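You operate a simulated robot arm through the tools that you are given. There is no shell and no other tool. Be economical: measure what you need, move in short steps, check, and stop when the job is done.

You run a simulated two-armed robot. Do the job below in one go: nothing can be reset, and whatever is moved stays where it is left.

## Task
On the ply bench top, fold the blue rag in half.

Only the result counts: the job must be done as asked and must still hold three seconds after the hand-in. Knocking over, shifting, dropping, spilling or breaking anything else fails it. Flat cloth is picked up by pressing the open fingertips on it (5 to 10 N) and closing them slowly along it; thin cloth reads only 2 to 8 mm in the jaws.

## Robot
Two 7-joint arms with two-finger parallel grippers on one trunk, on a base that drives. Base frame: it is fixed to the floor where the robot stands at the start and does not move with it; the origin is under the middle of the robot, x ahead of it, y to its left, z up; the surface under the hand at the start is at about z = 800. Units: mm, degrees, N and s.
The left shoulder is at the start at [60, 143, 926], the right one opposite. With the tool pointing down near the work surface each hand reaches from about 320 to 740 mm from the robot's upright axis, wherever it stands, measured 20 degrees to its own side. Places, roughly: ply bench top [1300, -300, 800]. Payload 1.57 kg a hand.
The TCP of each hand is the grasp point between the finger pads, 30 mm short of the fingertips. In the tool frame z runs along the fingers and y along their closing line. The gripper opens to 110 mm. The fingers are 24 mm wide and 12 mm thick; the gripper's body (48 by 112 mm) begins 78 mm behind the TCP.
Orientation is that of the tool frame in the base frame, as a unit quaternion [x, y, z, w]. With the fingers straight down and closing along the base's y, the tool's x points along the base's -x, its y along +y and its z along -z.

## Interface
- The arms move only by the tool jog_arm. It takes "left_increments", "right_increments" or both (then of equal length, played together; a hand with none holds still); each is one flat list of numbers, 7 for each row, row after row: the turn, a rotation vector about the tool's x, y, z in degrees, then the shift along the tool's x, y, z in cm, then the opening, from 0 (shut) to 1 (fully open). In form: [ax, ay, az, x, y, z, fingers, ax, ay, az, x, y, z, fingers, ...]. A call has 1 to 20 rows; each row is the pose to reach, as a shift and turn from the pose commanded when the call began, along the tool's axes at that moment. Rows are played at 5 a second. More than 50 mm and 8.6 degrees between two rows, or a gripper value outside its range, and nothing of the call is played. A pose out of reach is approached as far as the arm can. The call stops where the force on the tool passes 40 N (or 10 N more than at its start, if that is more) or the arm is blocked; 0.2 s more then pass. Each finger travels about 45 mm/s and halts on what it meets, pressing with about 39 N; the grip force reading is that of the motor and also rises with nothing between the fingers. The clock runs only during rows and for 0.2 s after the last one: add rows that repeat a pose to give the fingers time. The reply holds the time, the measured pose of the TCP, the force on the tool along the base axes, the opening and the grip force, in the units named above and with some noise, with the torque about the TCP (base axes, N m) and any sound that the robot's microphone picked up.
- Cameras (640 x 400 px; columns grow to the right, rows downward): "scene" is now at [42.3, -26.1, 1533]; the picture's right is [-0.34, -0.94, 0.00], its down [-0.73, 0.26, -0.63] and it looks along [0.59, -0.21, -0.78] (base axes); focal length 274 px, centre (320, 200). "left" rides on the left gripper at [70, -16, -141] in its tool frame; the picture's right is [0.23, 0.97, 0.00], its down [-0.85, 0.20, -0.48] and it looks along [-0.47, 0.11, 0.88] (tool axes); focal length 222 px, centre (320, 200). "right" rides on the right gripper at [70, 16, -141] in its tool frame; the picture's right is [-0.23, 0.97, 0.00], its down [-0.86, -0.20, -0.48] and it looks along [-0.47, -0.11, 0.88] (tool axes); focal length 222 px, centre (320, 200). There is no depth. A picture from a camera that has moved, and an enlarged one, comes with that camera's place and axes in the base frame and with its lens.
- grab_frame(camera): a new picture of that camera. It takes no simulated time.
- move_column(by): slides the trunk up (or, below 0, down) by that many mm; the arms and the scene camera ride with it, the base frame stays. It gives what a move gives, with no picture.
- drive_base(legs): drives the robot by 1 to 6 legs, each [ahead, left, turn to the left] in mm, mm and degrees, along the robot's own axes; the way and the turn of a leg run together, so that a leg with both is an arc; at most 1500 mm and 180 degrees a leg. The arms and the cameras ride along, it lands a little off, and it stops where it bumps. It gives what a move gives.
- head_to(pan, tilt): turns the head with the scene camera to pan (to the left, within 86 degrees either way) and tilt (down, from -29 to 69), counted from straight ahead of the robot. It gives what a move gives.
- zoom(camera, box): a new picture of the part [left, top, right, bottom] of that camera's present view, enlarged. It takes no simulated time.
- job_done(): hands the job in; it is judged then, once.

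Work in short steps. Places have to be worked out from the pictures, the camera data and where the tool is seen: move nearer, look again, correct. Check each grasp and each placing, and mend what went wrong. You have 120 turns and 88 pictures in all, those below and enlarged ones among them. Open the grippers and draw the arms clear of the work before you hand the job in, unless the task says otherwise; then end with one line.

The tools are called after "Emit:" as name(argument=value, ...) on one line, values as JSON. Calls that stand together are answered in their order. jog_arm: Moves the arms, as the interface text tells. Its arguments: {"type":"object","properties":{"left_increments":{"type":"array"},"right_increments":{"type":"array"}},"required":[]} The other tools are called the same way: move_column (by) slides the trunk up or down; drive_base (legs) drives the base; head_to (pan, tilt) turns the head that bears the scene camera; grab_frame (camera) takes a picture; zoom (camera, box) takes an enlarged picture of a part of a camera's view; job_done () hands the job in.

At the start:

```text
t: 0.0
left_tool_pos: [461.4, 0.2, 1029.1]
left_ee_rot: [0.0, 1.0, 0.0, 0.0]
left_contact_force: [1.0, 0.3, -0.6]
left_wrist_torque: [0.02, -0.02, 0.0]
left_finger_gap: 109.7
left_grasp_force: 0.0
right_tool_pos: [430.3, -370.8, 961.1]
right_ee_rot: [0.0, 1.0, 0.0, -0.001]
right_contact_force: [0.4, 0.2, -0.6]
right_wrist_torque: [0.0, -0.06, -0.01]
right_finger_gap: 110.0
right_grasp_force: 0.1
trunk travel left (down, up): [-525.0, 65.0]
robot x, y, heading: [-1.0, 0.9, -0.1]
head pan, tilt: [-19.8, 51.2]
```

scene: 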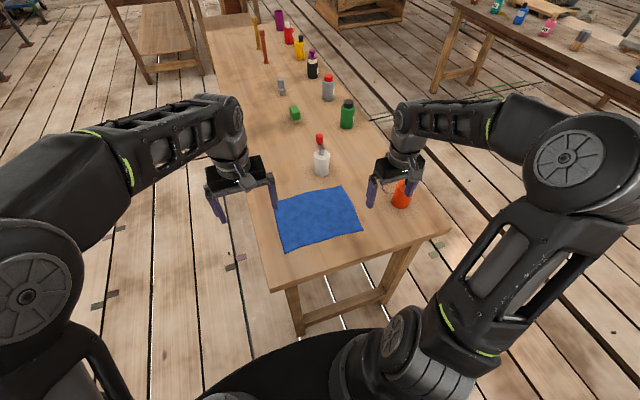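
right: 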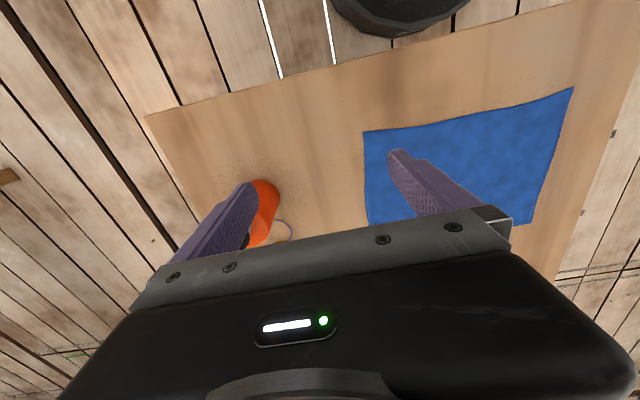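
left: 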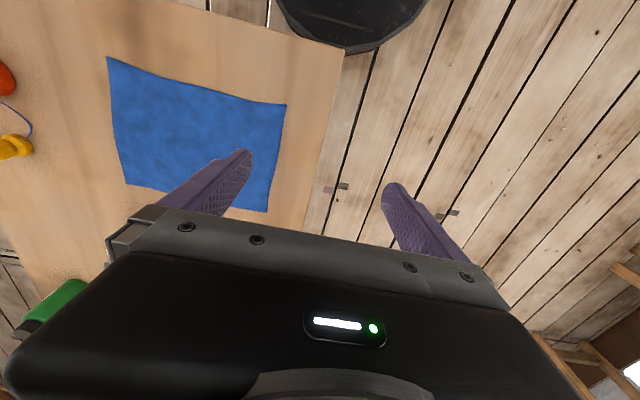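

The rag lies roughly at x 440–635, y −70 to −315, on the bench ahead, and the bench's near edge is at about x 340. I'll slide the base right so the rag is centred between the arms, then look again.

Emit:
drive_base(legs=[[0, -190, 0]])

Emit:
head_to(pan=0, tilt=55)

Emit:
grab_frame(camera="scene")

```text
t: 1.5
left_tool_pos: [461.8, -183.4, 1028.7]
left_ee_rot: [0.0, 1.0, -0.001, 0.0]
left_contact_force: [-0.4, 0.2, -0.3]
left_wrist_torque: [0.03, 0.01, -0.02]
left_finger_gap: 110.0
left_grasp_force: 0.0
right_tool_pos: [430.0, -555.6, 959.9]
right_ee_rot: [0.0, 1.0, 0.001, 0.0]
right_contact_force: [0.1, -0.3, 0.0]
right_wrist_torque: [0.01, 0.01, -0.01]
right_finger_gap: 110.0
right_grasp_force: 0.1
trunk travel left (down, up): [-525.0, 65.0]
robot x, y, heading: [-1.1, -185.2, -0.0]
head pan, tilt: [-19.8, 51.2]
```

```text
t: 2.4
left_tool_pos: [461.9, -183.7, 1029.2]
left_ee_rot: [0.0, 1.0, 0.001, 0.0]
left_contact_force: [0.8, 0.4, -0.2]
left_wrist_torque: [0.05, -0.03, 0.0]
left_finger_gap: 109.9
left_grasp_force: 0.0
right_tool_pos: [430.8, -553.7, 959.7]
right_ee_rot: [0.0, 1.0, 0.0, 0.0]
right_contact_force: [-0.2, -0.4, 0.2]
right_wrist_torque: [0.0, -0.02, 0.02]
right_finger_gap: 110.0
right_grasp_force: 0.2
trunk travel left (down, up): [-525.0, 65.0]
robot x, y, heading: [2.4, -178.9, -0.0]
head pan, tilt: [0.0, 55.0]
```

```text
84 pictures are left
camera scene: at [43.1, -184.5, 1528.0], right [0.0, -1.0, 0.0], down [-0.82, 0.0, -0.57], along [0.57, 0.0, -0.82], focal length 274 px, centre (320, 200)
```

scene: 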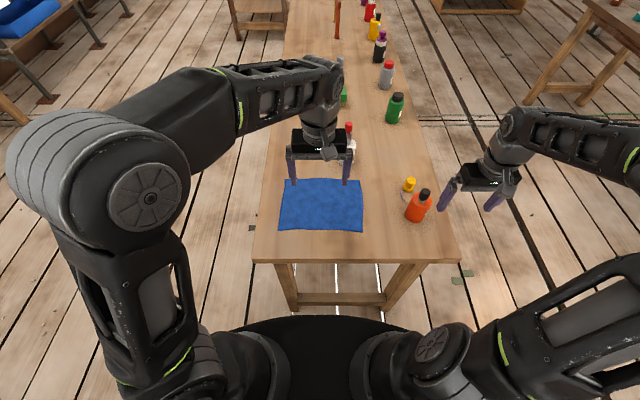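

Base moved about 180 mm. Now the rag spans x≈437–635, y≈−61 to −325. I'll raise the right hand over the orange bottle and bring both hands above the far corners, the left one first and clear.

Emit:
jog_arm(left_increments=[0, 0, 0, -3, 2, 1.5, 1, 0, 0, 0, -6, 4, 3, 1, 0, 0, 0, -9, 6, 4.5, 1, 0, 0, 0, -12, 8, 6, 1, 0, 0, 0, -15.3, 9.8, 7.9, 1, 0, 0, 0, -15.3, 9.8, 7.9, 1, 0, 0, 0, -15.3, 9.8, 7.9, 1, 0, 0, 0, -15.3, 9.8, 7.9, 1, 0, 0, 0, -15.3, 9.8, 7.9, 1, 0, 0, 0, -15.3, 9.8, 7.9, 1], right_increments=[0, 0, 0, 0, 0, -4, 1, 0, 0, 0, 0, 0, -7, 1, 0, 0, 0, -2.3, 3.1, -7, 1, 0, 0, 0, -4.6, 6.2, -7, 1, 0, 0, 0, -6.9, 9.3, -7, 1, 0, 0, 0, -9.2, 12.4, -7, 1, 0, 0, 0, -11.5, 15.5, -7, 1, 0, 0, 0, -13.8, 18.6, -7, 1, 0, 0, 0, -16.1, 21.7, -7, 1, 0, 0, 0, -18.4, 24.8, -7, 1])

Emit:
grab_frame(camera="left")

Emit:
grab_frame(camera="right")

Emit:
zoom(camera="scene", box=[220, 110, 460, 260])

```text
t: 4.5
left_tool_pos: [613.7, -79.9, 949.3]
left_ee_rot: [-0.002, 1.0, -0.002, 0.0]
left_contact_force: [0.1, 2.2, -0.3]
left_wrist_torque: [-0.22, 0.01, -0.04]
left_finger_gap: 109.9
left_grasp_force: 0.1
right_tool_pos: [614.8, -301.7, 1033.1]
right_ee_rot: [-0.001, 1.0, 0.0, 0.001]
right_contact_force: [-0.6, -1.0, 0.8]
right_wrist_torque: [0.08, 0.0, -0.03]
right_finger_gap: 109.9
right_grasp_force: 0.0
trunk travel left (down, up): [-525.0, 65.0]
robot x, y, heading: [1.8, -183.9, 0.1]
head pan, tilt: [0.0, 55.0]
```

```text
83 pictures are left
camera left: at [544.4, -94.7, 1091.3], right [-0.23, 0.97, 0.0], down [0.85, 0.2, 0.48], along [0.47, 0.11, -0.88], focal length 222 px, centre (320, 200)
```

left: 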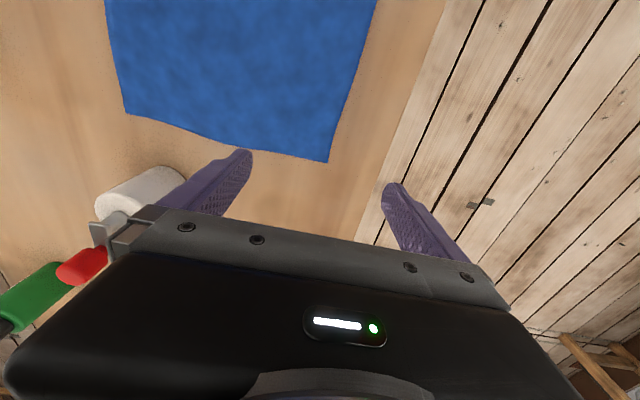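

```text
82 pictures are left
camera right: at [544.6, -286.1, 1174.5], right [0.22, 0.97, 0.0], down [0.85, -0.2, 0.48], along [0.47, -0.11, -0.88], focal length 222 px, centre (320, 200)
```

right: 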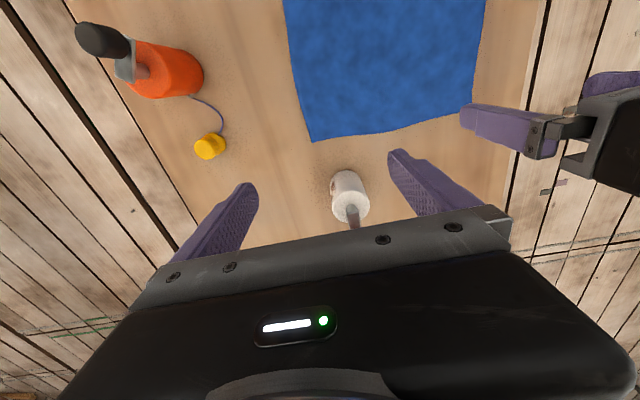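

```text
2.67 times, centred on (340, 185) of scene
camera zoom: at [42.8, -177.8, 1528.0], right [0.0, -1.0, 0.0], down [-0.82, 0.0, -0.57], along [0.57, 0.0, -0.82], focal length 729 px, centre (267, 240)
```

zoom: 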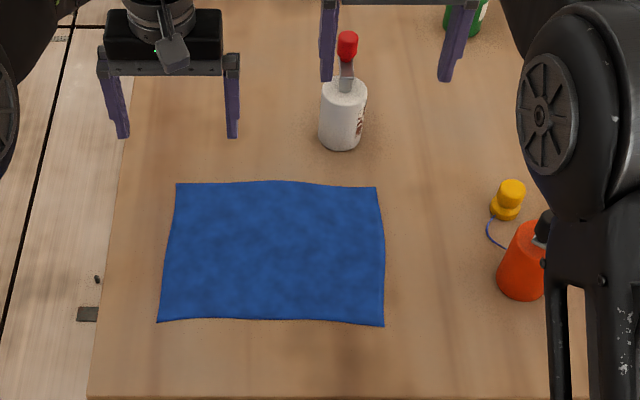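

The four corners come out consistently as A(638,−60), B(632,−321), C(432,−310), D(436,−53), with the surface at z≈800. I'll lower both hands to about 10 mm above the far corners with the jaws narrowed to about 36 mm.

Emit:
jog_arm(left_increments=[0, 0, 0, -0.2, -0.2, 2.2, 0.33, 0, 0, 0, -0.4, -0.4, 4.4, 0.33, 0, 0, 0, -0.7, -0.6, 6.6, 0.33, 0, 0, 0, -1, -0.8, 8.8, 0.33, 0, 0, 0, -1, -0.8, 10.9, 0.33, 0, 0, 0, -1, -0.8, 10.9, 0.33], right_increments=[0, 0, 0, -0.1, 0.2, 4, 0.33, 0, 0, 0, -0.2, 0.5, 8, 0.33, 0, 0, 0, -0.3, 0.9, 12, 0.33, 0, 0, 0, -0.3, 0.9, 16, 0.33, 0, 0, 0, -0.3, 0.9, 19.3, 0.33, 0, 0, 0, -0.3, 0.9, 19.3, 0.33])

Emit:
grab_frame(camera="left")

Emit:
grab_frame(camera="right")

Emit:
zoom(camera="scene", box=[220, 110, 460, 260])

```text
t: 6.0
left_tool_pos: [626.5, -94.6, 842.5]
left_ee_rot: [-0.001, 1.0, -0.001, 0.001]
left_contact_force: [-0.2, -0.5, 0.5]
left_wrist_torque: [-0.04, -0.03, 0.03]
left_finger_gap: 36.2
left_grasp_force: 0.0
right_tool_pos: [614.0, -296.4, 839.8]
right_ee_rot: [-0.001, 1.0, 0.001, 0.0]
right_contact_force: [0.7, -0.1, -0.7]
right_wrist_torque: [0.02, 0.01, 0.04]
right_finger_gap: 36.3
right_grasp_force: 0.1
trunk travel left (down, up): [-525.0, 65.0]
robot x, y, heading: [-4.0, -187.4, -0.2]
head pan, tilt: [0.0, 55.0]
```

```text
80 pictures are left
camera left: at [555.8, -109.2, 984.1], right [-0.23, 0.97, 0.0], down [0.85, 0.2, 0.48], along [0.47, 0.11, -0.88], focal length 222 px, centre (320, 200)
```

left: 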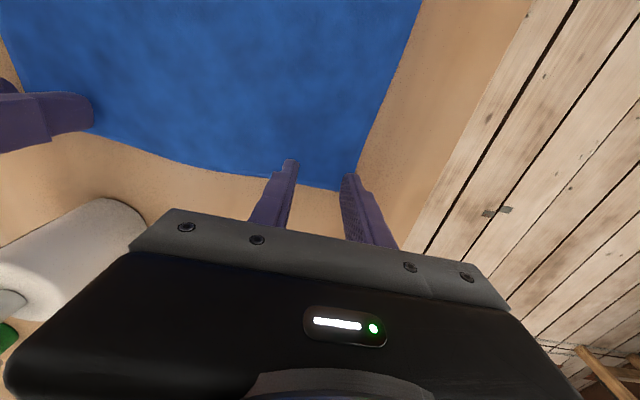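

```text
79 pictures are left
camera right: at [543.6, -281.0, 980.4], right [0.23, 0.97, 0.0], down [0.85, -0.2, 0.48], along [0.47, -0.11, -0.88], focal length 222 px, centre (320, 200)
```

right: 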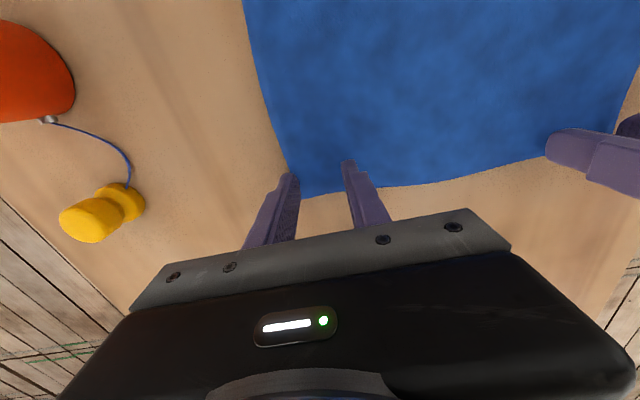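

```text
2.67 times, centred on (340, 185) of scene
camera zoom: at [42.9, -184.3, 1528.1], right [0.0, -1.0, 0.0], down [-0.82, 0.0, -0.57], along [0.57, 0.0, -0.82], focal length 729 px, centre (267, 240)
```

zoom: 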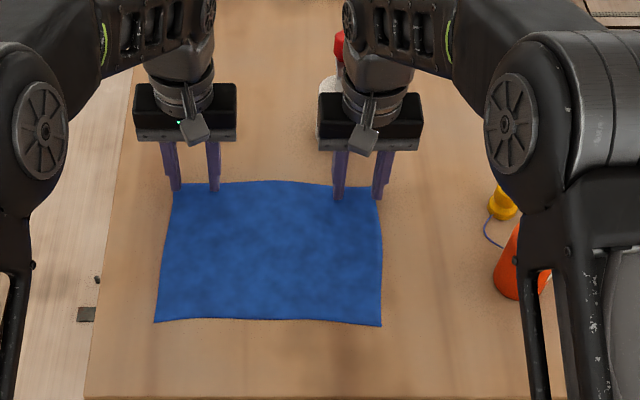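

Relative to the grasp points the left corner is at (+12,+28) and the right at (+20,−22), so the outer fingers would miss the cloth. I'll shift both inward and descend to just above it.

Emit:
jog_arm(left_increments=[0, 0, 0, 0.8, -0.8, 0, 0.33, 0, 0, 0, 0.8, -0.8, 0.5, 0.33, 0, 0, 0, 0.8, -0.8, 1.0, 0.33, 0, 0, 0, 0.8, -0.8, 1.0, 0.33], right_increments=[0, 0, 0, 0, 1.2, 0, 0.33, 0, 0, 0, 0, 1.2, 0.4, 0.33, 0, 0, 0, 0, 1.2, 0.8, 0.33, 0, 0, 0, 0, 1.2, 0.8, 0.33])

```text
t: 7.0
left_tool_pos: [616.0, -101.8, 831.4]
left_ee_rot: [0.0, 1.0, 0.0, 0.001]
left_contact_force: [-0.4, -0.9, 5.4]
left_wrist_torque: [0.0, 0.0, 0.0]
left_finger_gap: 36.3
left_grasp_force: 0.0
right_tool_pos: [614.7, -284.6, 833.0]
right_ee_rot: [0.0, 1.0, 0.0, 0.001]
right_contact_force: [0.9, -0.1, 1.9]
right_wrist_torque: [-0.02, -0.01, -0.04]
right_finger_gap: 36.5
right_grasp_force: 0.0
trunk travel left (down, up): [-525.0, 65.0]
robot x, y, heading: [2.6, -184.2, 0.0]
head pan, tilt: [0.0, 55.0]
```

Contact is at about z=832: left 5.4 N, right 1.9 N. I'll press the left 0.5 mm and the right 1.5 mm further.

Emit:
jog_arm(left_increments=[0, 0, 0, 0, 0, 0.05, 0.33, 0, 0, 0, 0, 0, 0.05, 0.33], right_increments=[0, 0, 0, 0, 0, 0.08, 0.33, 0, 0, 0, 0, 0, 0.13, 0.33])

Emit:
grab_frame(camera="left")

Emit:
grab_frame(camera="right")

```text
t: 7.5
left_tool_pos: [616.5, -99.7, 832.3]
left_ee_rot: [0.0, 1.0, -0.001, 0.004]
left_contact_force: [2.8, -1.2, 12.5]
left_wrist_torque: [-0.03, -0.06, 0.01]
left_finger_gap: 36.2
left_grasp_force: 0.1
right_tool_pos: [615.4, -284.8, 832.2]
right_ee_rot: [0.0, 1.0, 0.0, 0.002]
right_contact_force: [-0.6, -0.1, 10.9]
right_wrist_torque: [0.01, 0.0, 0.0]
right_finger_gap: 36.3
right_grasp_force: 0.1
trunk travel left (down, up): [-525.0, 65.0]
robot x, y, heading: [0.8, -188.9, -0.2]
head pan, tilt: [0.0, 55.0]
```

```text
77 pictures are left
camera left: at [546.9, -115.8, 973.4], right [-0.23, 0.97, 0.0], down [0.85, 0.2, 0.48], along [0.47, 0.11, -0.88], focal length 222 px, centre (320, 200)
```

left: 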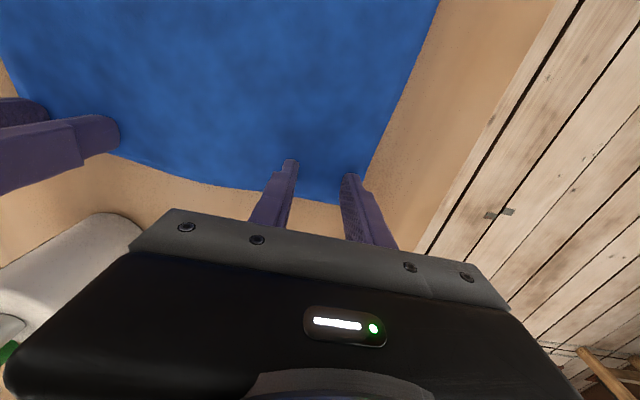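

```text
76 pictures are left
camera right: at [545.2, -269.8, 972.6], right [0.23, 0.97, 0.0], down [0.85, -0.2, 0.48], along [0.47, -0.11, -0.88], focal length 222 px, centre (320, 200)
```

right: 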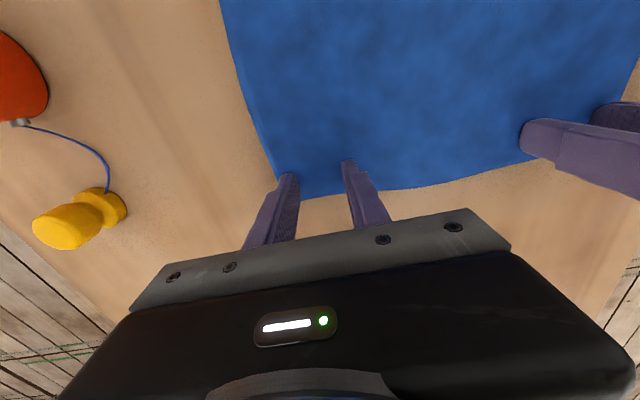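

Both fingertips are on the cloth. I'll ease the left slightly and close both jaws slowly.

Emit:
jog_arm(left_increments=[0, 0, 0, 0, 0, -0.03, 0.3, 0, 0, 0, 0, 0, -0.03, 0.27, 0, 0, 0, 0, 0, -0.03, 0.24, 0, 0, 0, 0, 0, -0.03, 0.21, 0, 0, 0, 0, 0, -0.03, 0.18, 0, 0, 0, 0, 0, -0.03, 0.15, 0, 0, 0, 0, 0, -0.03, 0.12, 0, 0, 0, 0, 0, -0.03, 0.09, 0, 0, 0, 0, 0, -0.03, 0.06, 0, 0, 0, 0, 0, -0.03, 0.03, 0, 0, 0, 0, 0, -0.03, 0, 0, 0, 0, 0, 0, -0.03, 0, 0, 0, 0, 0, 0, -0.03, 0], right_increments=[0, 0, 0, 0, 0, -0.02, 0.3, 0, 0, 0, 0, 0, -0.02, 0.27, 0, 0, 0, 0, 0, -0.02, 0.24, 0, 0, 0, 0, 0, -0.02, 0.21, 0, 0, 0, 0, 0, -0.02, 0.18, 0, 0, 0, 0, 0, -0.02, 0.15, 0, 0, 0, 0, 0, -0.02, 0.12, 0, 0, 0, 0, 0, -0.02, 0.09, 0, 0, 0, 0, 0, -0.02, 0.06, 0, 0, 0, 0, 0, -0.02, 0.03, 0, 0, 0, 0, 0, -0.02, 0, 0, 0, 0, 0, 0, -0.02, 0, 0, 0, 0, 0, 0, -0.02, 0])

Emit:
grab_frame(camera="left")

Emit:
grab_frame(camera="right")

```text
t: 10.3
left_tool_pos: [616.4, -100.8, 831.5]
left_ee_rot: [-0.001, 1.0, 0.0, 0.001]
left_contact_force: [0.7, 1.3, 11.7]
left_wrist_torque: [0.07, 0.02, 0.0]
left_finger_gap: 0.0
left_grasp_force: 21.3
right_tool_pos: [615.5, -284.5, 831.2]
right_ee_rot: [0.0, 1.0, 0.0, 0.002]
right_contact_force: [0.5, 0.9, 20.0]
right_wrist_torque: [0.0, 0.04, 0.0]
right_finger_gap: 0.0
right_grasp_force: 21.4
trunk travel left (down, up): [-525.0, 65.0]
robot x, y, heading: [-1.4, -182.6, 0.2]
head pan, tilt: [0.0, 55.0]
```

```text
75 pictures are left
camera left: at [546.0, -114.5, 973.5], right [-0.23, 0.97, 0.0], down [0.85, 0.2, 0.48], along [0.47, 0.11, -0.88], focal length 222 px, centre (320, 200)
```

left: 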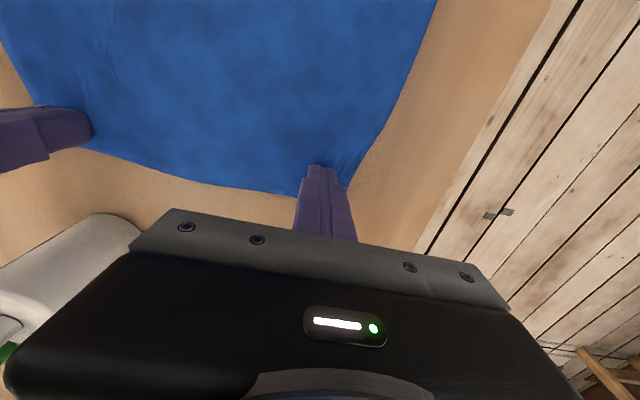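

```text
74 pictures are left
camera right: at [544.6, -268.8, 972.5], right [0.23, 0.97, 0.0], down [0.85, -0.2, 0.48], along [0.47, -0.11, -0.88], focal length 222 px, centre (320, 200)
```

right: 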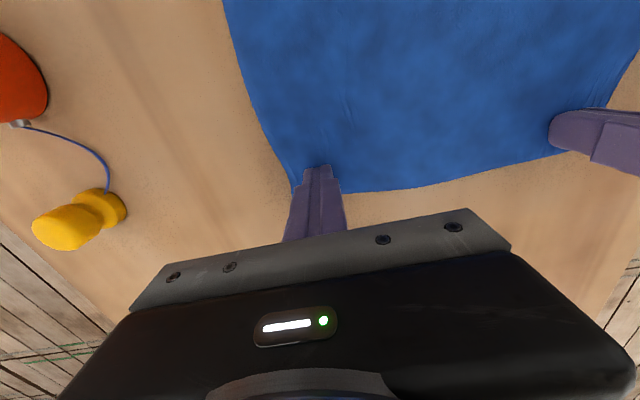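

Gaps read 0.0, so the pinch may have failed, though the cloth did gather a little. I'll lift 30 mm to see.

Emit:
jog_arm(left_increments=[0, 0, 0, 0, 0, -1, 0, 0, 0, 0, 0, 0, -2, 0, 0, 0, 0, 0, 0, -3, 0], right_increments=[0, 0, 0, 0, 0, -1, 0, 0, 0, 0, 0, 0, -2, 0, 0, 0, 0, 0, 0, -3, 0])

Emit:
zoom(camera="scene", box=[220, 110, 460, 260])

Emit:
grab_frame(camera="right")

Emit:
grab_frame(camera="left")

```text
t: 11.2
left_tool_pos: [615.9, -101.2, 859.7]
left_ee_rot: [-0.001, 1.0, 0.0, 0.0]
left_contact_force: [0.5, -0.1, 0.4]
left_wrist_torque: [0.0, 0.0, 0.01]
left_finger_gap: 0.1
left_grasp_force: 21.2
right_tool_pos: [615.7, -284.9, 858.6]
right_ee_rot: [0.0, 1.0, 0.001, 0.0]
right_contact_force: [-0.4, 0.0, -0.1]
right_wrist_torque: [0.01, -0.03, 0.0]
right_finger_gap: 0.0
right_grasp_force: 21.3
trunk travel left (down, up): [-525.0, 65.0]
robot x, y, heading: [-1.8, -185.9, 0.1]
head pan, tilt: [0.0, 55.0]
```

```text
2.67 times, centred on (340, 185) of scene
camera zoom: at [42.7, -184.3, 1527.9], right [0.0, -1.0, 0.0], down [-0.82, 0.0, -0.57], along [0.57, 0.0, -0.82], focal length 729 px, centre (267, 240)
```

zoom: 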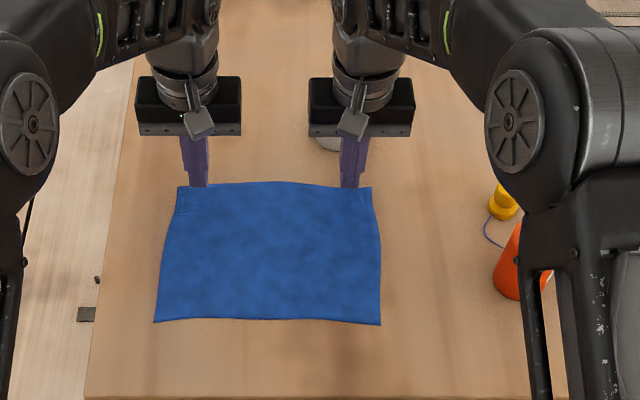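

```text
72 pictures are left
camera right: at [545.7, -269.2, 1000.1], right [0.23, 0.97, 0.0], down [0.86, -0.2, 0.48], along [0.47, -0.11, -0.88], focal length 222 px, centre (320, 200)
```

right: 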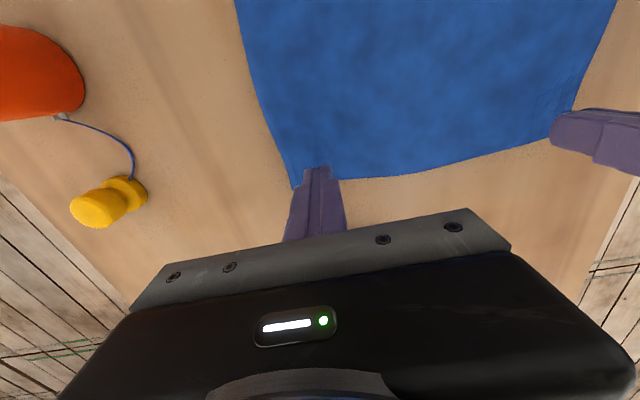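

```text
71 pictures are left
camera left: at [547.1, -115.2, 1002.5], right [-0.23, 0.97, 0.0], down [0.85, 0.2, 0.48], along [0.47, 0.11, -0.88], focal length 222 px, centre (320, 200)
```

left: 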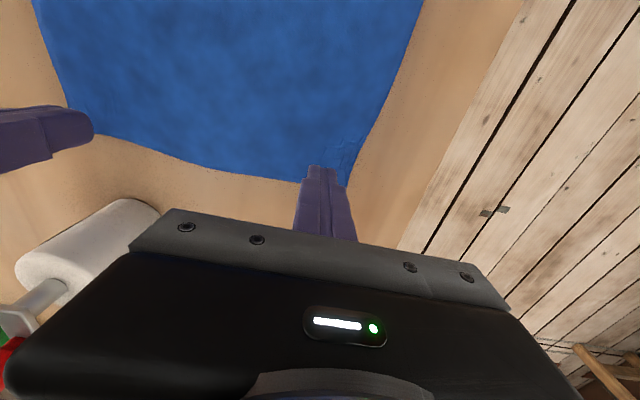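

The cloth slipped under the fingers. I'll test with the left hand alone: wider jaws (55 mm), pressing at ~8 N and closing slower, with a look midway.

Emit:
jog_arm(left_increments=[0, 0, 0, 0, -1, 0, 0.25, 0, 0, 0, 0, -1, 0, 0.5, 0, 0, 0, 0, -1, 0, 0.5, 0, 0, 0, 0, -1, 1.5, 0.5, 0, 0, 0, 0, -1, 2.5, 0.5, 0, 0, 0, 0, -1, 2.95, 0.5, 0, 0, 0, 0, -1, 2.95, 0.5])

```text
t: 12.8
left_tool_pos: [616.7, -109.2, 832.0]
left_ee_rot: [0.0, 1.0, 0.0, 0.001]
left_contact_force: [-0.8, -0.6, 3.7]
left_wrist_torque: [0.01, 0.01, 0.01]
left_finger_gap: 54.9
left_grasp_force: 0.2
right_tool_pos: [616.3, -285.3, 859.6]
right_ee_rot: [0.0, 1.0, 0.0, -0.001]
right_contact_force: [0.3, 0.0, 0.0]
right_wrist_torque: [-0.02, 0.05, 0.01]
right_finger_gap: 0.0
right_grasp_force: 21.4
trunk travel left (down, up): [-525.0, 65.0]
robot x, y, heading: [-2.4, -182.7, -0.1]
head pan, tilt: [0.0, 55.0]
```

Only 3.7 N; I'll press 0.5 mm more and close slowly to about 15 mm, then look.

Emit:
jog_arm(left_increments=[0, 0, 0, 0, 0, 0.05, 0.5, 0, 0, 0, 0, 0, 0.05, 0.5, 0, 0, 0, 0, 0, 0.05, 0.48, 0, 0, 0, 0, 0, 0.05, 0.46, 0, 0, 0, 0, 0, 0.05, 0.44, 0, 0, 0, 0, 0, 0.05, 0.42, 0, 0, 0, 0, 0, 0.05, 0.4, 0, 0, 0, 0, 0, 0.05, 0.38, 0, 0, 0, 0, 0, 0.05, 0.36, 0, 0, 0, 0, 0, 0.05, 0.34, 0, 0, 0, 0, 0, 0.05, 0.32, 0, 0, 0, 0, 0, 0.05, 0.3, 0, 0, 0, 0, 0, 0.05, 0.28, 0, 0, 0, 0, 0, 0.05, 0.26])

Emit:
zoom(camera="left", box=[200, 80, 440, 230])

Emit:
zoom(camera="scene", box=[260, 150, 380, 225])

```text
t: 15.8
left_tool_pos: [615.8, -109.9, 832.3]
left_ee_rot: [-0.001, 1.0, 0.0, 0.001]
left_contact_force: [0.0, -0.7, 9.7]
left_wrist_torque: [-0.13, 0.01, -0.01]
left_finger_gap: 29.6
left_grasp_force: 0.5
right_tool_pos: [615.9, -283.7, 859.5]
right_ee_rot: [0.0, 1.0, -0.001, 0.0]
right_contact_force: [1.0, 0.9, -0.1]
right_wrist_torque: [0.03, 0.01, -0.02]
right_finger_gap: 0.1
right_grasp_force: 21.3
trunk travel left (down, up): [-525.0, 65.0]
robot x, y, heading: [-0.1, -186.3, 0.3]
head pan, tilt: [0.0, 55.0]
```

```text
2.67 times, centred on (320, 155) of left
camera zoom: at [547.6, -124.8, 973.6], right [-0.23, 0.97, 0.0], down [0.85, 0.2, 0.48], along [0.47, 0.11, -0.88], focal length 592 px, centre (320, 320)
```

zoom: 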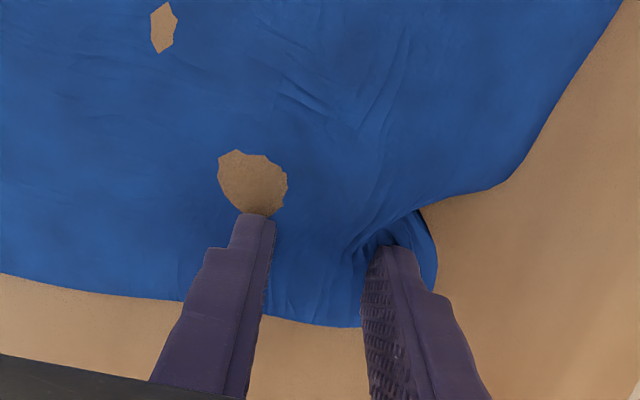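

```text
5.33 times, centred on (320, 188) of scene
camera zoom: at [42.2, -184.4, 1528.1], right [0.0, -1.0, 0.0], down [-0.82, 0.0, -0.57], along [0.57, 0.0, -0.82], focal length 1458 px, centre (320, 267)
```

zoom: 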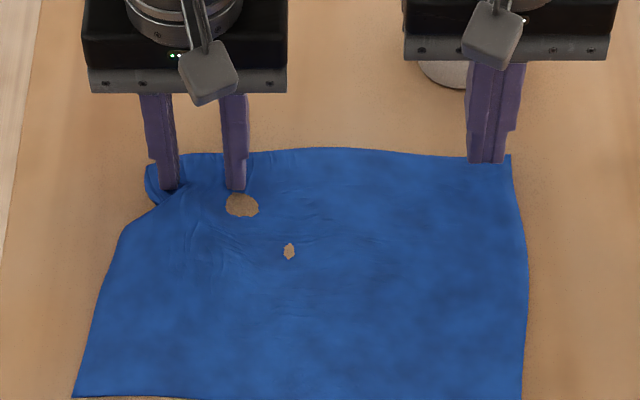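

The outer finger is dragging the cloth in properly now. Continuing to close.

Emit:
jog_arm(left_increments=[0, 0, 0, 0, 0, 0, 0.24, 0, 0, 0, 0, 0, 0, 0.22, 0, 0, 0, 0, 0, 0, 0.2, 0, 0, 0, 0, 0, 0, 0.18, 0, 0, 0, 0, 0, 0, 0.16, 0, 0, 0, 0, 0, 0, 0.14, 0, 0, 0, 0, 0, 0, 0.12, 0, 0, 0, 0, 0, 0, 0.1, 0, 0, 0, 0, 0, 0, 0.08, 0, 0, 0, 0, 0, 0, 0.06, 0, 0, 0, 0, 0, 0, 0.04, 0, 0, 0, 0, 0, 0, 0.02, 0, 0, 0, 0, 0, 0, 0, 0, 0, 0, 0, 0, 0, 0])

Emit:
zoom(camera="left", box=[200, 80, 440, 230])

Emit:
zoom(camera="scene", box=[260, 150, 380, 225])

```text
t: 18.8
left_tool_pos: [616.2, -109.7, 831.8]
left_ee_rot: [0.0, 1.0, 0.0, 0.001]
left_contact_force: [0.4, 0.3, 10.1]
left_wrist_torque: [-0.02, -0.01, -0.04]
left_finger_gap: 20.9
left_grasp_force: 34.1
right_tool_pos: [615.5, -284.9, 860.1]
right_ee_rot: [0.0, 1.0, 0.001, 0.0]
right_contact_force: [0.7, 0.3, 1.2]
right_wrist_torque: [-0.01, 0.01, -0.01]
right_finger_gap: 0.0
right_grasp_force: 21.0
trunk travel left (down, up): [-525.0, 65.0]
robot x, y, heading: [1.1, -187.4, 0.1]
head pan, tilt: [0.0, 55.0]
```

```text
2.67 times, centred on (320, 155) of left
camera zoom: at [547.6, -124.8, 973.6], right [-0.23, 0.97, 0.0], down [0.85, 0.2, 0.48], along [0.47, 0.11, -0.88], focal length 592 px, centre (320, 320)
```

zoom: 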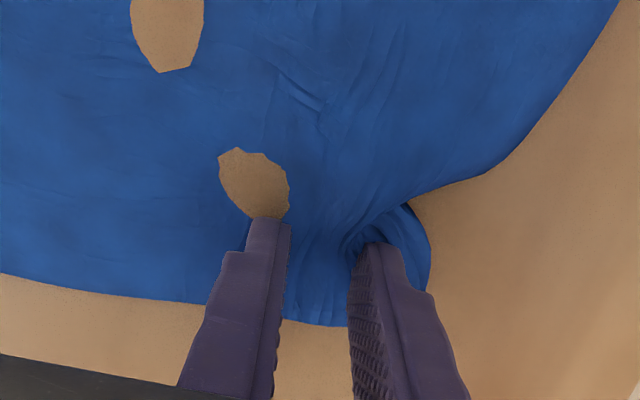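

```text
5.33 times, centred on (320, 188) of scene
camera zoom: at [42.2, -184.4, 1528.1], right [0.0, -1.0, 0.0], down [-0.82, 0.0, -0.57], along [0.57, 0.0, -0.82], focal length 1458 px, centre (320, 267)
```

zoom: 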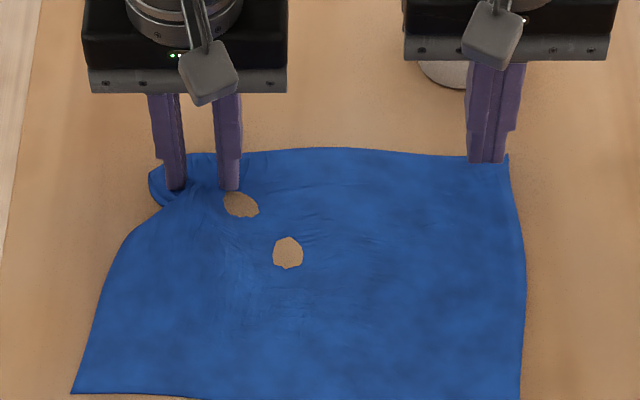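

The jaw stopped at 21 mm on a taut bunch. I'll raise slowly while keeping closing so the fingers shut on the ruck.

Emit:
jog_arm(left_increments=[0, 0, 0, 0, 0, -0.03, 0, 0, 0, 0, 0, 0, -0.06, 0, 0, 0, 0, 0, 0, -0.09, 0, 0, 0, 0, 0, 0, -0.12, 0, 0, 0, 0, 0, 0, -0.15, 0, 0, 0, 0, 0, 0, -0.18, 0, 0, 0, 0, 0, 0, -0.18, 0])

Emit:
zoom(camera="left", box=[200, 80, 440, 230])

```text
t: 20.4
left_tool_pos: [615.5, -109.3, 832.3]
left_ee_rot: [-0.001, 1.0, 0.0, 0.002]
left_contact_force: [0.6, 1.7, 7.4]
left_wrist_torque: [-0.05, -0.01, 0.01]
left_finger_gap: 19.0
left_grasp_force: 32.9
right_tool_pos: [615.2, -283.9, 858.4]
right_ee_rot: [0.001, 1.0, 0.0, 0.0]
right_contact_force: [-0.1, 0.7, 0.3]
right_wrist_torque: [0.02, 0.02, 0.02]
right_finger_gap: 0.1
right_grasp_force: 21.2
trunk travel left (down, up): [-525.0, 65.0]
robot x, y, heading: [-4.9, -185.4, -0.0]
head pan, tilt: [0.0, 55.0]
```

```text
2.67 times, centred on (320, 155) of left
camera zoom: at [547.0, -124.6, 975.7], right [-0.23, 0.97, 0.0], down [0.85, 0.2, 0.48], along [0.47, 0.11, -0.88], focal length 592 px, centre (320, 320)
```

zoom: 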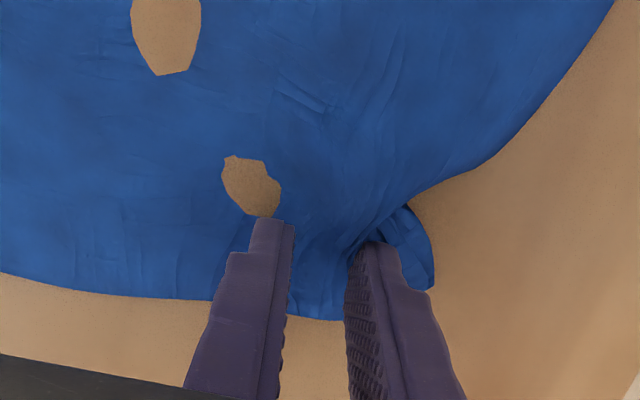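

Still 7 N and closing slowly; continue raising in small steps.

Emit:
jog_arm(left_increments=[0, 0, 0, 0, 0, -0.05, 0, 0, 0, 0, 0, 0, -0.1, 0, 0, 0, 0, 0, 0, -0.15, 0, 0, 0, 0, 0, 0, -0.2, 0, 0, 0, 0, 0, 0, -0.25, 0, 0, 0, 0, 0, 0, -0.3, 0, 0, 0, 0, 0, 0, -0.35, 0, 0, 0, 0, 0, 0, -0.4, 0, 0, 0, 0, 0, 0, -0.4, 0, 0, 0, 0, 0, 0, -0.4, 0])

Emit:
zoom(camera="left", box=[200, 80, 440, 230])

```text
t: 22.6
left_tool_pos: [614.8, -110.0, 836.5]
left_ee_rot: [0.0, 1.0, 0.0, 0.001]
left_contact_force: [0.4, 1.4, 8.4]
left_wrist_torque: [-0.02, -0.05, -0.03]
left_finger_gap: 17.2
left_grasp_force: 32.3
right_tool_pos: [615.5, -285.8, 860.0]
right_ee_rot: [0.0, 1.0, 0.0, 0.0]
right_contact_force: [0.5, 0.5, -0.1]
right_wrist_torque: [0.02, 0.0, -0.01]
right_finger_gap: 0.1
right_grasp_force: 21.8
trunk travel left (down, up): [-525.0, 65.0]
robot x, y, heading: [-0.9, -185.5, 0.0]
head pan, tilt: [0.0, 55.0]
```

```text
2.67 times, centred on (320, 155) of left
camera zoom: at [546.9, -125.1, 978.5], right [-0.23, 0.97, 0.0], down [0.85, 0.2, 0.48], along [0.47, 0.11, -0.88], focal length 592 px, centre (320, 320)
```

zoom: 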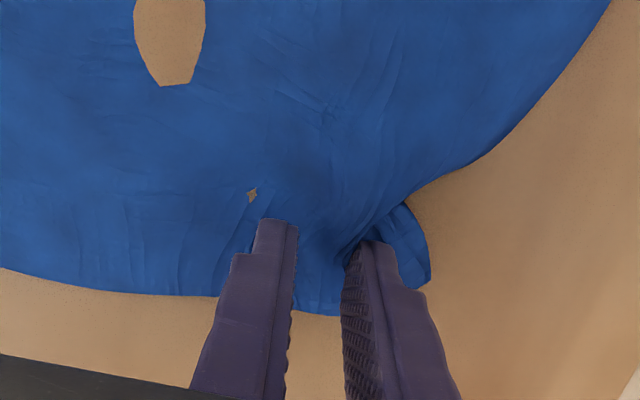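

The jaw seems to hold a wad of cloth. I'll lift 20 mm more to see whether it comes along.

Emit:
jog_arm(left_increments=[0, 0, 0, 0, 0, -0.4, 0, 0, 0, 0, 0, 0, -0.8, 0, 0, 0, 0, 0, 0, -1.2, 0, 0, 0, 0, 0, 0, -1.6, 0, 0, 0, 0, 0, 0, -2, 0, 0, 0, 0, 0, 0, -2, 0])

Emit:
grab_frame(camera="left")

Emit:
zoom(camera="scene", box=[240, 140, 400, 240])

```text
t: 23.9
left_tool_pos: [615.3, -110.9, 856.9]
left_ee_rot: [0.0, 1.0, 0.001, 0.0]
left_contact_force: [0.2, 0.1, 0.1]
left_wrist_torque: [0.01, -0.01, -0.01]
left_finger_gap: 2.8
left_grasp_force: 24.2
right_tool_pos: [616.4, -285.1, 858.5]
right_ee_rot: [0.0, 1.0, 0.0, 0.0]
right_contact_force: [0.3, -0.4, 0.0]
right_wrist_torque: [-0.02, 0.03, 0.04]
right_finger_gap: 0.1
right_grasp_force: 21.6
trunk travel left (down, up): [-525.0, 65.0]
robot x, y, heading: [-0.4, -186.7, -0.0]
head pan, tilt: [0.0, 55.0]
```

```text
64 pictures are left
camera left: at [547.7, -125.1, 998.5], right [-0.23, 0.97, 0.0], down [0.85, 0.2, 0.48], along [0.47, 0.11, -0.88], focal length 222 px, centre (320, 200)
```

left: 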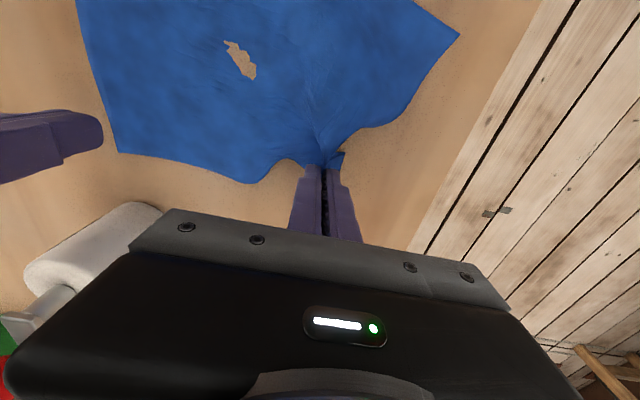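

```text
4.00 times, centred on (320, 190) of scene
camera zoom: at [43.2, -184.2, 1528.0], right [0.0, -1.0, 0.0], down [-0.82, 0.0, -0.57], along [0.57, 0.0, -0.82], focal length 1094 px, centre (320, 240)
```

zoom: 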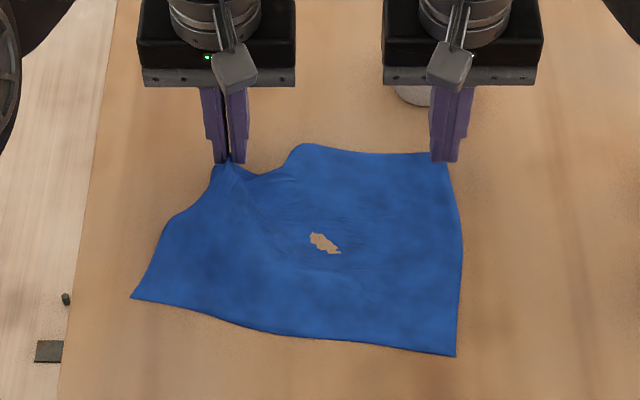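

The left hand has the corner (gap 2.8 mm, cloth lifting). I'll shift it back 15 mm left and lower it a bit to ease the cloth, then look with the right camera for its corner.

Emit:
jog_arm(left_increments=[0, 0, 0, 0, 0.7, 0.7, 0, 0, 0, 0, 0, 1.5, 1.5, 0, 0, 0, 0, 0, 1.5, 1.5, 0], right_increments=[0, 0, 0, 0, 0, -0.5, 0.3, 0, 0, 0, 0, 0, -1, 0.5, 0, 0, 0, 0, 0, -1, 0.5])

Emit:
grab_frame(camera="right")

Emit:
zoom(camera="scene", box=[240, 140, 400, 240])

```text
t: 24.8
left_tool_pos: [617.3, -94.6, 842.8]
left_ee_rot: [0.0, 1.0, -0.001, 0.001]
left_contact_force: [0.1, -0.9, 4.1]
left_wrist_torque: [-0.04, 0.0, -0.01]
left_finger_gap: 2.6
left_grasp_force: 24.0
right_tool_pos: [617.4, -286.5, 870.6]
right_ee_rot: [0.0, 1.0, 0.0, 0.0]
right_contact_force: [0.2, -0.2, -0.2]
right_wrist_torque: [0.03, 0.0, 0.0]
right_finger_gap: 54.9
right_grasp_force: 0.0
trunk travel left (down, up): [-525.0, 65.0]
robot x, y, heading: [4.7, -183.5, -0.2]
head pan, tilt: [0.0, 55.0]
```

```text
62 pictures are left
camera right: at [547.5, -270.8, 1010.7], right [0.23, 0.97, 0.0], down [0.86, -0.2, 0.48], along [0.47, -0.11, -0.88], focal length 222 px, centre (320, 200)
```

right: 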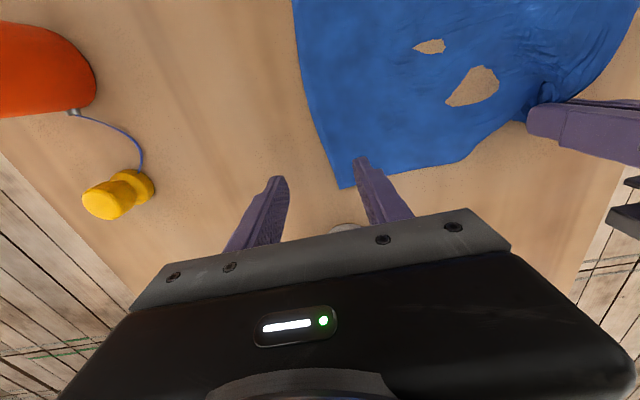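

```text
4.00 times, centred on (320, 190) of scene
camera zoom: at [43.0, -184.4, 1528.1], right [0.0, -1.0, 0.0], down [-0.82, 0.0, -0.57], along [0.57, 0.0, -0.82], focal length 1094 px, centre (320, 240)
```

zoom: 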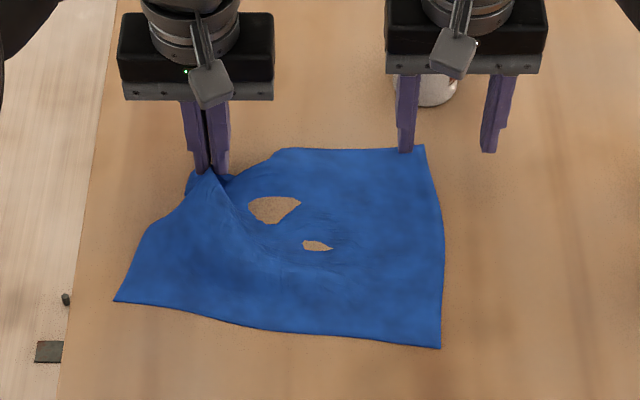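

Corner B is now at about (651,−274), after the rag was dragged left a bit. I'll place the right jaw 40 mm inboard of it and press.

Emit:
jog_arm(right_increments=[0, 0, 0, -0.5, 1.7, 0, 0.45, 0, 0, 0, -1.0, 3.4, 0, 0.45, 0, 0, 0, -1.5, 5.1, 0, 0.45, 0, 0, 0, -1.5, 5.1, 1.5, 0.45, 0, 0, 0, -1.5, 5.1, 3, 0.45, 0, 0, 0, -1.5, 5.1, 3.7, 0.45, 0, 0, 0, -1.5, 5.1, 3.95, 0.45, 0, 0, 0, -1.5, 5.1, 3.95, 0.45])

Emit:
grab_frame(camera="right")

```text
t: 26.6
left_tool_pos: [615.2, -93.8, 842.2]
left_ee_rot: [0.0, 1.0, 0.0, 0.002]
left_contact_force: [0.2, -0.5, 1.1]
left_wrist_torque: [-0.02, -0.01, 0.0]
left_finger_gap: 2.5
left_grasp_force: 23.9
right_tool_pos: [631.2, -235.6, 831.7]
right_ee_rot: [0.0, 1.0, 0.0, 0.002]
right_contact_force: [-0.6, -2.7, 17.7]
right_wrist_torque: [-0.15, 0.16, 0.03]
right_finger_gap: 49.8
right_grasp_force: 0.0
trunk travel left (down, up): [-525.0, 65.0]
robot x, y, heading: [2.0, -182.5, 0.0]
head pan, tilt: [0.0, 55.0]
```

```text
60 pictures are left
camera right: at [561.0, -218.8, 972.4], right [0.23, 0.97, 0.0], down [0.85, -0.2, 0.48], along [0.47, -0.11, -0.88], focal length 222 px, centre (320, 200)
```

right: 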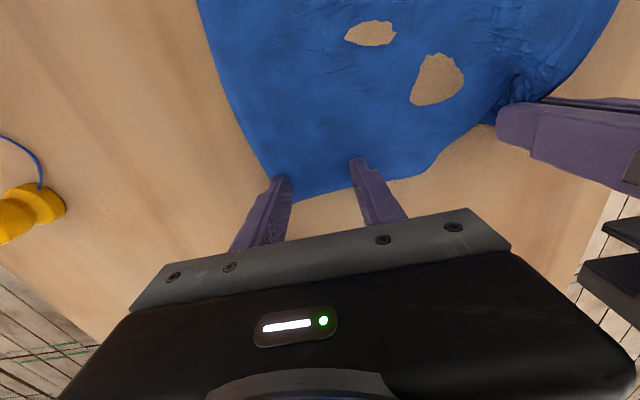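

Placement is good, but 17.7 N is too much. I'll ease 1.2 mm and close slowly.

Emit:
jog_arm(right_increments=[0, 0, 0, 0, 0, -0.12, 0.45, 0, 0, 0, 0, 0, -0.12, 0.43, 0, 0, 0, 0, 0, -0.12, 0.41, 0, 0, 0, 0, 0, -0.12, 0.39, 0, 0, 0, 0, 0, -0.12, 0.37, 0, 0, 0, 0, 0, -0.12, 0.35, 0, 0, 0, 0, 0, -0.12, 0.33, 0, 0, 0, 0, 0, -0.12, 0.31, 0, 0, 0, 0, 0, -0.12, 0.29, 0, 0, 0, 0, 0, -0.12, 0.27, 0, 0, 0, 0, 0, -0.12, 0.25, 0, 0, 0, 0, 0, -0.12, 0.23, 0, 0, 0, 0, 0, -0.12, 0.21, 0, 0, 0, 0, 0, -0.12, 0.19, 0, 0, 0, 0, 0, -0.12, 0.17, 0, 0, 0, 0, 0, -0.12, 0.15, 0, 0, 0, 0, 0, -0.12, 0.12, 0, 0, 0, 0, 0, -0.12, 0.08, 0, 0, 0, 0, 0, -0.12, 0.04, 0, 0, 0, 0, 0, -0.12, 0])

Emit:
grab_frame(camera="right")

```text
t: 30.8
left_tool_pos: [615.5, -94.6, 843.4]
left_ee_rot: [0.001, 1.0, 0.0, 0.001]
left_contact_force: [-1.0, -1.1, 0.0]
left_wrist_torque: [0.0, 0.01, 0.0]
left_finger_gap: 2.4
left_grasp_force: 23.9
right_tool_pos: [630.3, -234.9, 832.8]
right_ee_rot: [0.0, 1.0, 0.001, 0.001]
right_contact_force: [-0.4, -3.9, 27.9]
right_wrist_torque: [-0.11, 0.07, 0.04]
right_finger_gap: 0.1
right_grasp_force: 17.3
trunk travel left (down, up): [-525.0, 65.0]
robot x, y, heading: [-0.3, -185.1, 0.0]
head pan, tilt: [0.0, 55.0]
```

```text
59 pictures are left
camera right: at [560.2, -219.7, 972.4], right [0.23, 0.97, 0.0], down [0.85, -0.2, 0.48], along [0.47, -0.11, -0.88], focal length 222 px, centre (320, 200)
```

right: 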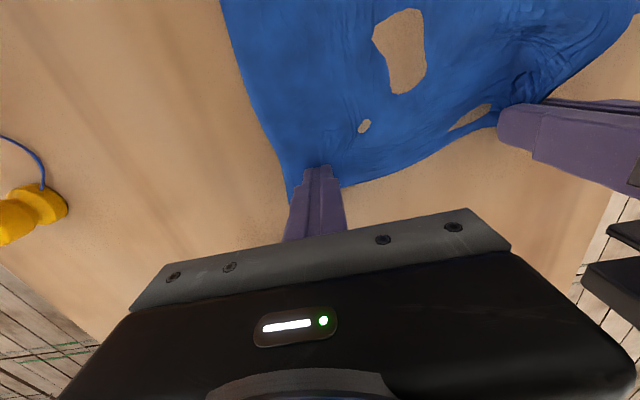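

Gap is 0.1 with 28 N, so the cloth bunched beneath the tips. I'll lift, reopen wider (60 mm), re-seat and press lighter, then close while keeping the force near 8 N.

Emit:
jog_arm(right_increments=[0, 0, 0, 0, 0, -1, 0, 0, 0, 0, 0, 0, -2, 0.1, 0, 0, 0, 0, 0.7, -2.5, 0.3, 0, 0, 0, 0, 1.4, -2.5, 0.55, 0, 0, 0, 0, 1.4, -2.5, 0.55, 0, 0, 0, 0, 1.4, -1.2, 0.55, 0, 0, 0, 0, 1.4, -0.1, 0.55, 0, 0, 0, 0, 1.4, -0.1, 0.55])

Emit:
grab_frame(camera="right")

```text
t: 32.5
left_tool_pos: [615.6, -94.9, 842.2]
left_ee_rot: [0.001, 1.0, 0.0, 0.001]
left_contact_force: [0.0, -1.0, 0.1]
left_wrist_torque: [0.01, 0.0, 0.0]
left_finger_gap: 2.4
left_grasp_force: 24.2
right_tool_pos: [630.2, -220.2, 832.9]
right_ee_rot: [0.0, 1.0, 0.0, 0.0]
right_contact_force: [-0.7, 0.8, 0.6]
right_wrist_torque: [0.07, 0.02, 0.03]
right_finger_gap: 60.6
right_grasp_force: 0.0
trunk travel left (down, up): [-525.0, 65.0]
robot x, y, heading: [1.1, -186.2, 0.1]
head pan, tilt: [0.0, 55.0]
```

```text
58 pictures are left
camera right: at [561.1, -204.4, 973.3], right [0.23, 0.97, 0.0], down [0.86, -0.2, 0.48], along [0.47, -0.11, -0.88], focal length 222 px, centre (320, 200)
```

right: 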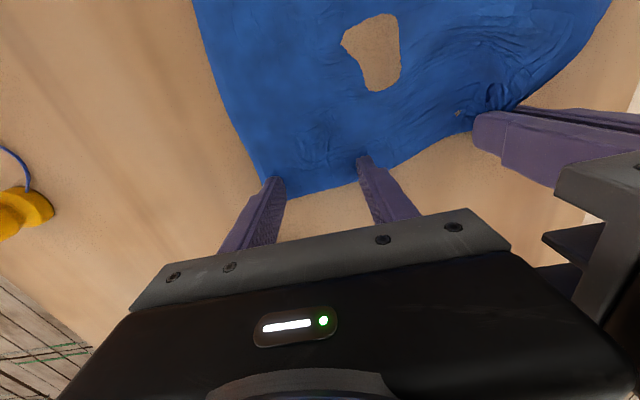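

Tips are just touching (0.6 N) with both on the cloth. Press 1.7 mm further and close partway.

Emit:
jog_arm(right_increments=[0, 0, 0, 0, 0, 0.1, 0.55, 0, 0, 0, 0, 0, 0.17, 0.55, 0, 0, 0, 0, 0, 0.17, 0.53, 0, 0, 0, 0, 0, 0.17, 0.51, 0, 0, 0, 0, 0, 0.17, 0.49, 0, 0, 0, 0, 0, 0.17, 0.47, 0, 0, 0, 0, 0, 0.17, 0.45, 0, 0, 0, 0, 0, 0.17, 0.43, 0, 0, 0, 0, 0, 0.17, 0.41])

Emit:
zoom(camera="right", box=[200, 80, 440, 230])

```text
t: 34.5
left_tool_pos: [615.9, -94.7, 841.8]
left_ee_rot: [0.0, 1.0, 0.001, 0.0]
left_contact_force: [0.3, -0.8, 0.4]
left_wrist_torque: [-0.06, -0.04, -0.03]
left_finger_gap: 2.6
left_grasp_force: 23.8
right_tool_pos: [631.2, -220.2, 831.6]
right_ee_rot: [0.0, 1.0, 0.0, 0.001]
right_contact_force: [1.5, 1.1, 15.0]
right_wrist_torque: [0.06, 0.01, 0.01]
right_finger_gap: 46.2
right_grasp_force: 2.1
trunk travel left (down, up): [-525.0, 65.0]
robot x, y, heading: [2.2, -186.8, -0.0]
head pan, tilt: [0.0, 55.0]
```

```text
2.67 times, centred on (320, 155) of right
camera zoom: at [561.4, -203.8, 972.6], right [0.23, 0.97, 0.0], down [0.85, -0.2, 0.48], along [0.47, -0.11, -0.88], focal length 592 px, centre (320, 320)
```

zoom: 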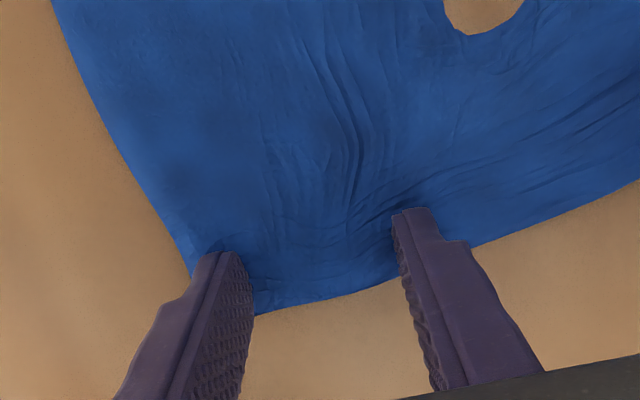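

Rucks are forming between the tips. Ease 0.6 mm and keep closing.

Emit:
jog_arm(right_increments=[0, 0, 0, 0, 0, -0.06, 0.4, 0, 0, 0, 0, 0, -0.06, 0.38, 0, 0, 0, 0, 0, -0.06, 0.36, 0, 0, 0, 0, 0, -0.06, 0.34, 0, 0, 0, 0, 0, -0.06, 0.32, 0, 0, 0, 0, 0, -0.06, 0.3, 0, 0, 0, 0, 0, -0.06, 0.28, 0, 0, 0, 0, 0, -0.06, 0.26, 0, 0, 0, 0, 0, -0.06, 0.24, 0, 0, 0, 0, 0, -0.06, 0.22])

Emit:
zoom(camera="right", box=[200, 80, 440, 230])

```text
t: 36.8
left_tool_pos: [614.8, -95.6, 842.3]
left_ee_rot: [0.0, 1.0, 0.0, 0.001]
left_contact_force: [0.6, 0.6, 0.3]
left_wrist_torque: [-0.05, 0.0, -0.03]
left_finger_gap: 2.5
left_grasp_force: 24.5
right_tool_pos: [630.5, -221.1, 832.6]
right_ee_rot: [0.0, 1.0, 0.0, 0.001]
right_contact_force: [0.1, -0.4, 15.0]
right_wrist_torque: [-0.01, 0.07, 0.0]
right_finger_gap: 24.7
right_grasp_force: 0.4
trunk travel left (down, up): [-525.0, 65.0]
robot x, y, heading: [2.1, -183.8, 0.2]
head pan, tilt: [0.0, 55.0]
```

```text
2.67 times, centred on (320, 155) of right
camera zoom: at [560.8, -204.6, 972.7], right [0.23, 0.97, 0.0], down [0.85, -0.2, 0.48], along [0.47, -0.11, -0.88], focal length 592 px, centre (320, 320)
```

zoom: 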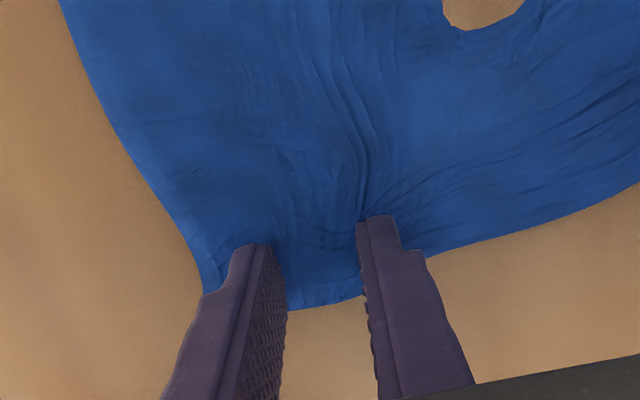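

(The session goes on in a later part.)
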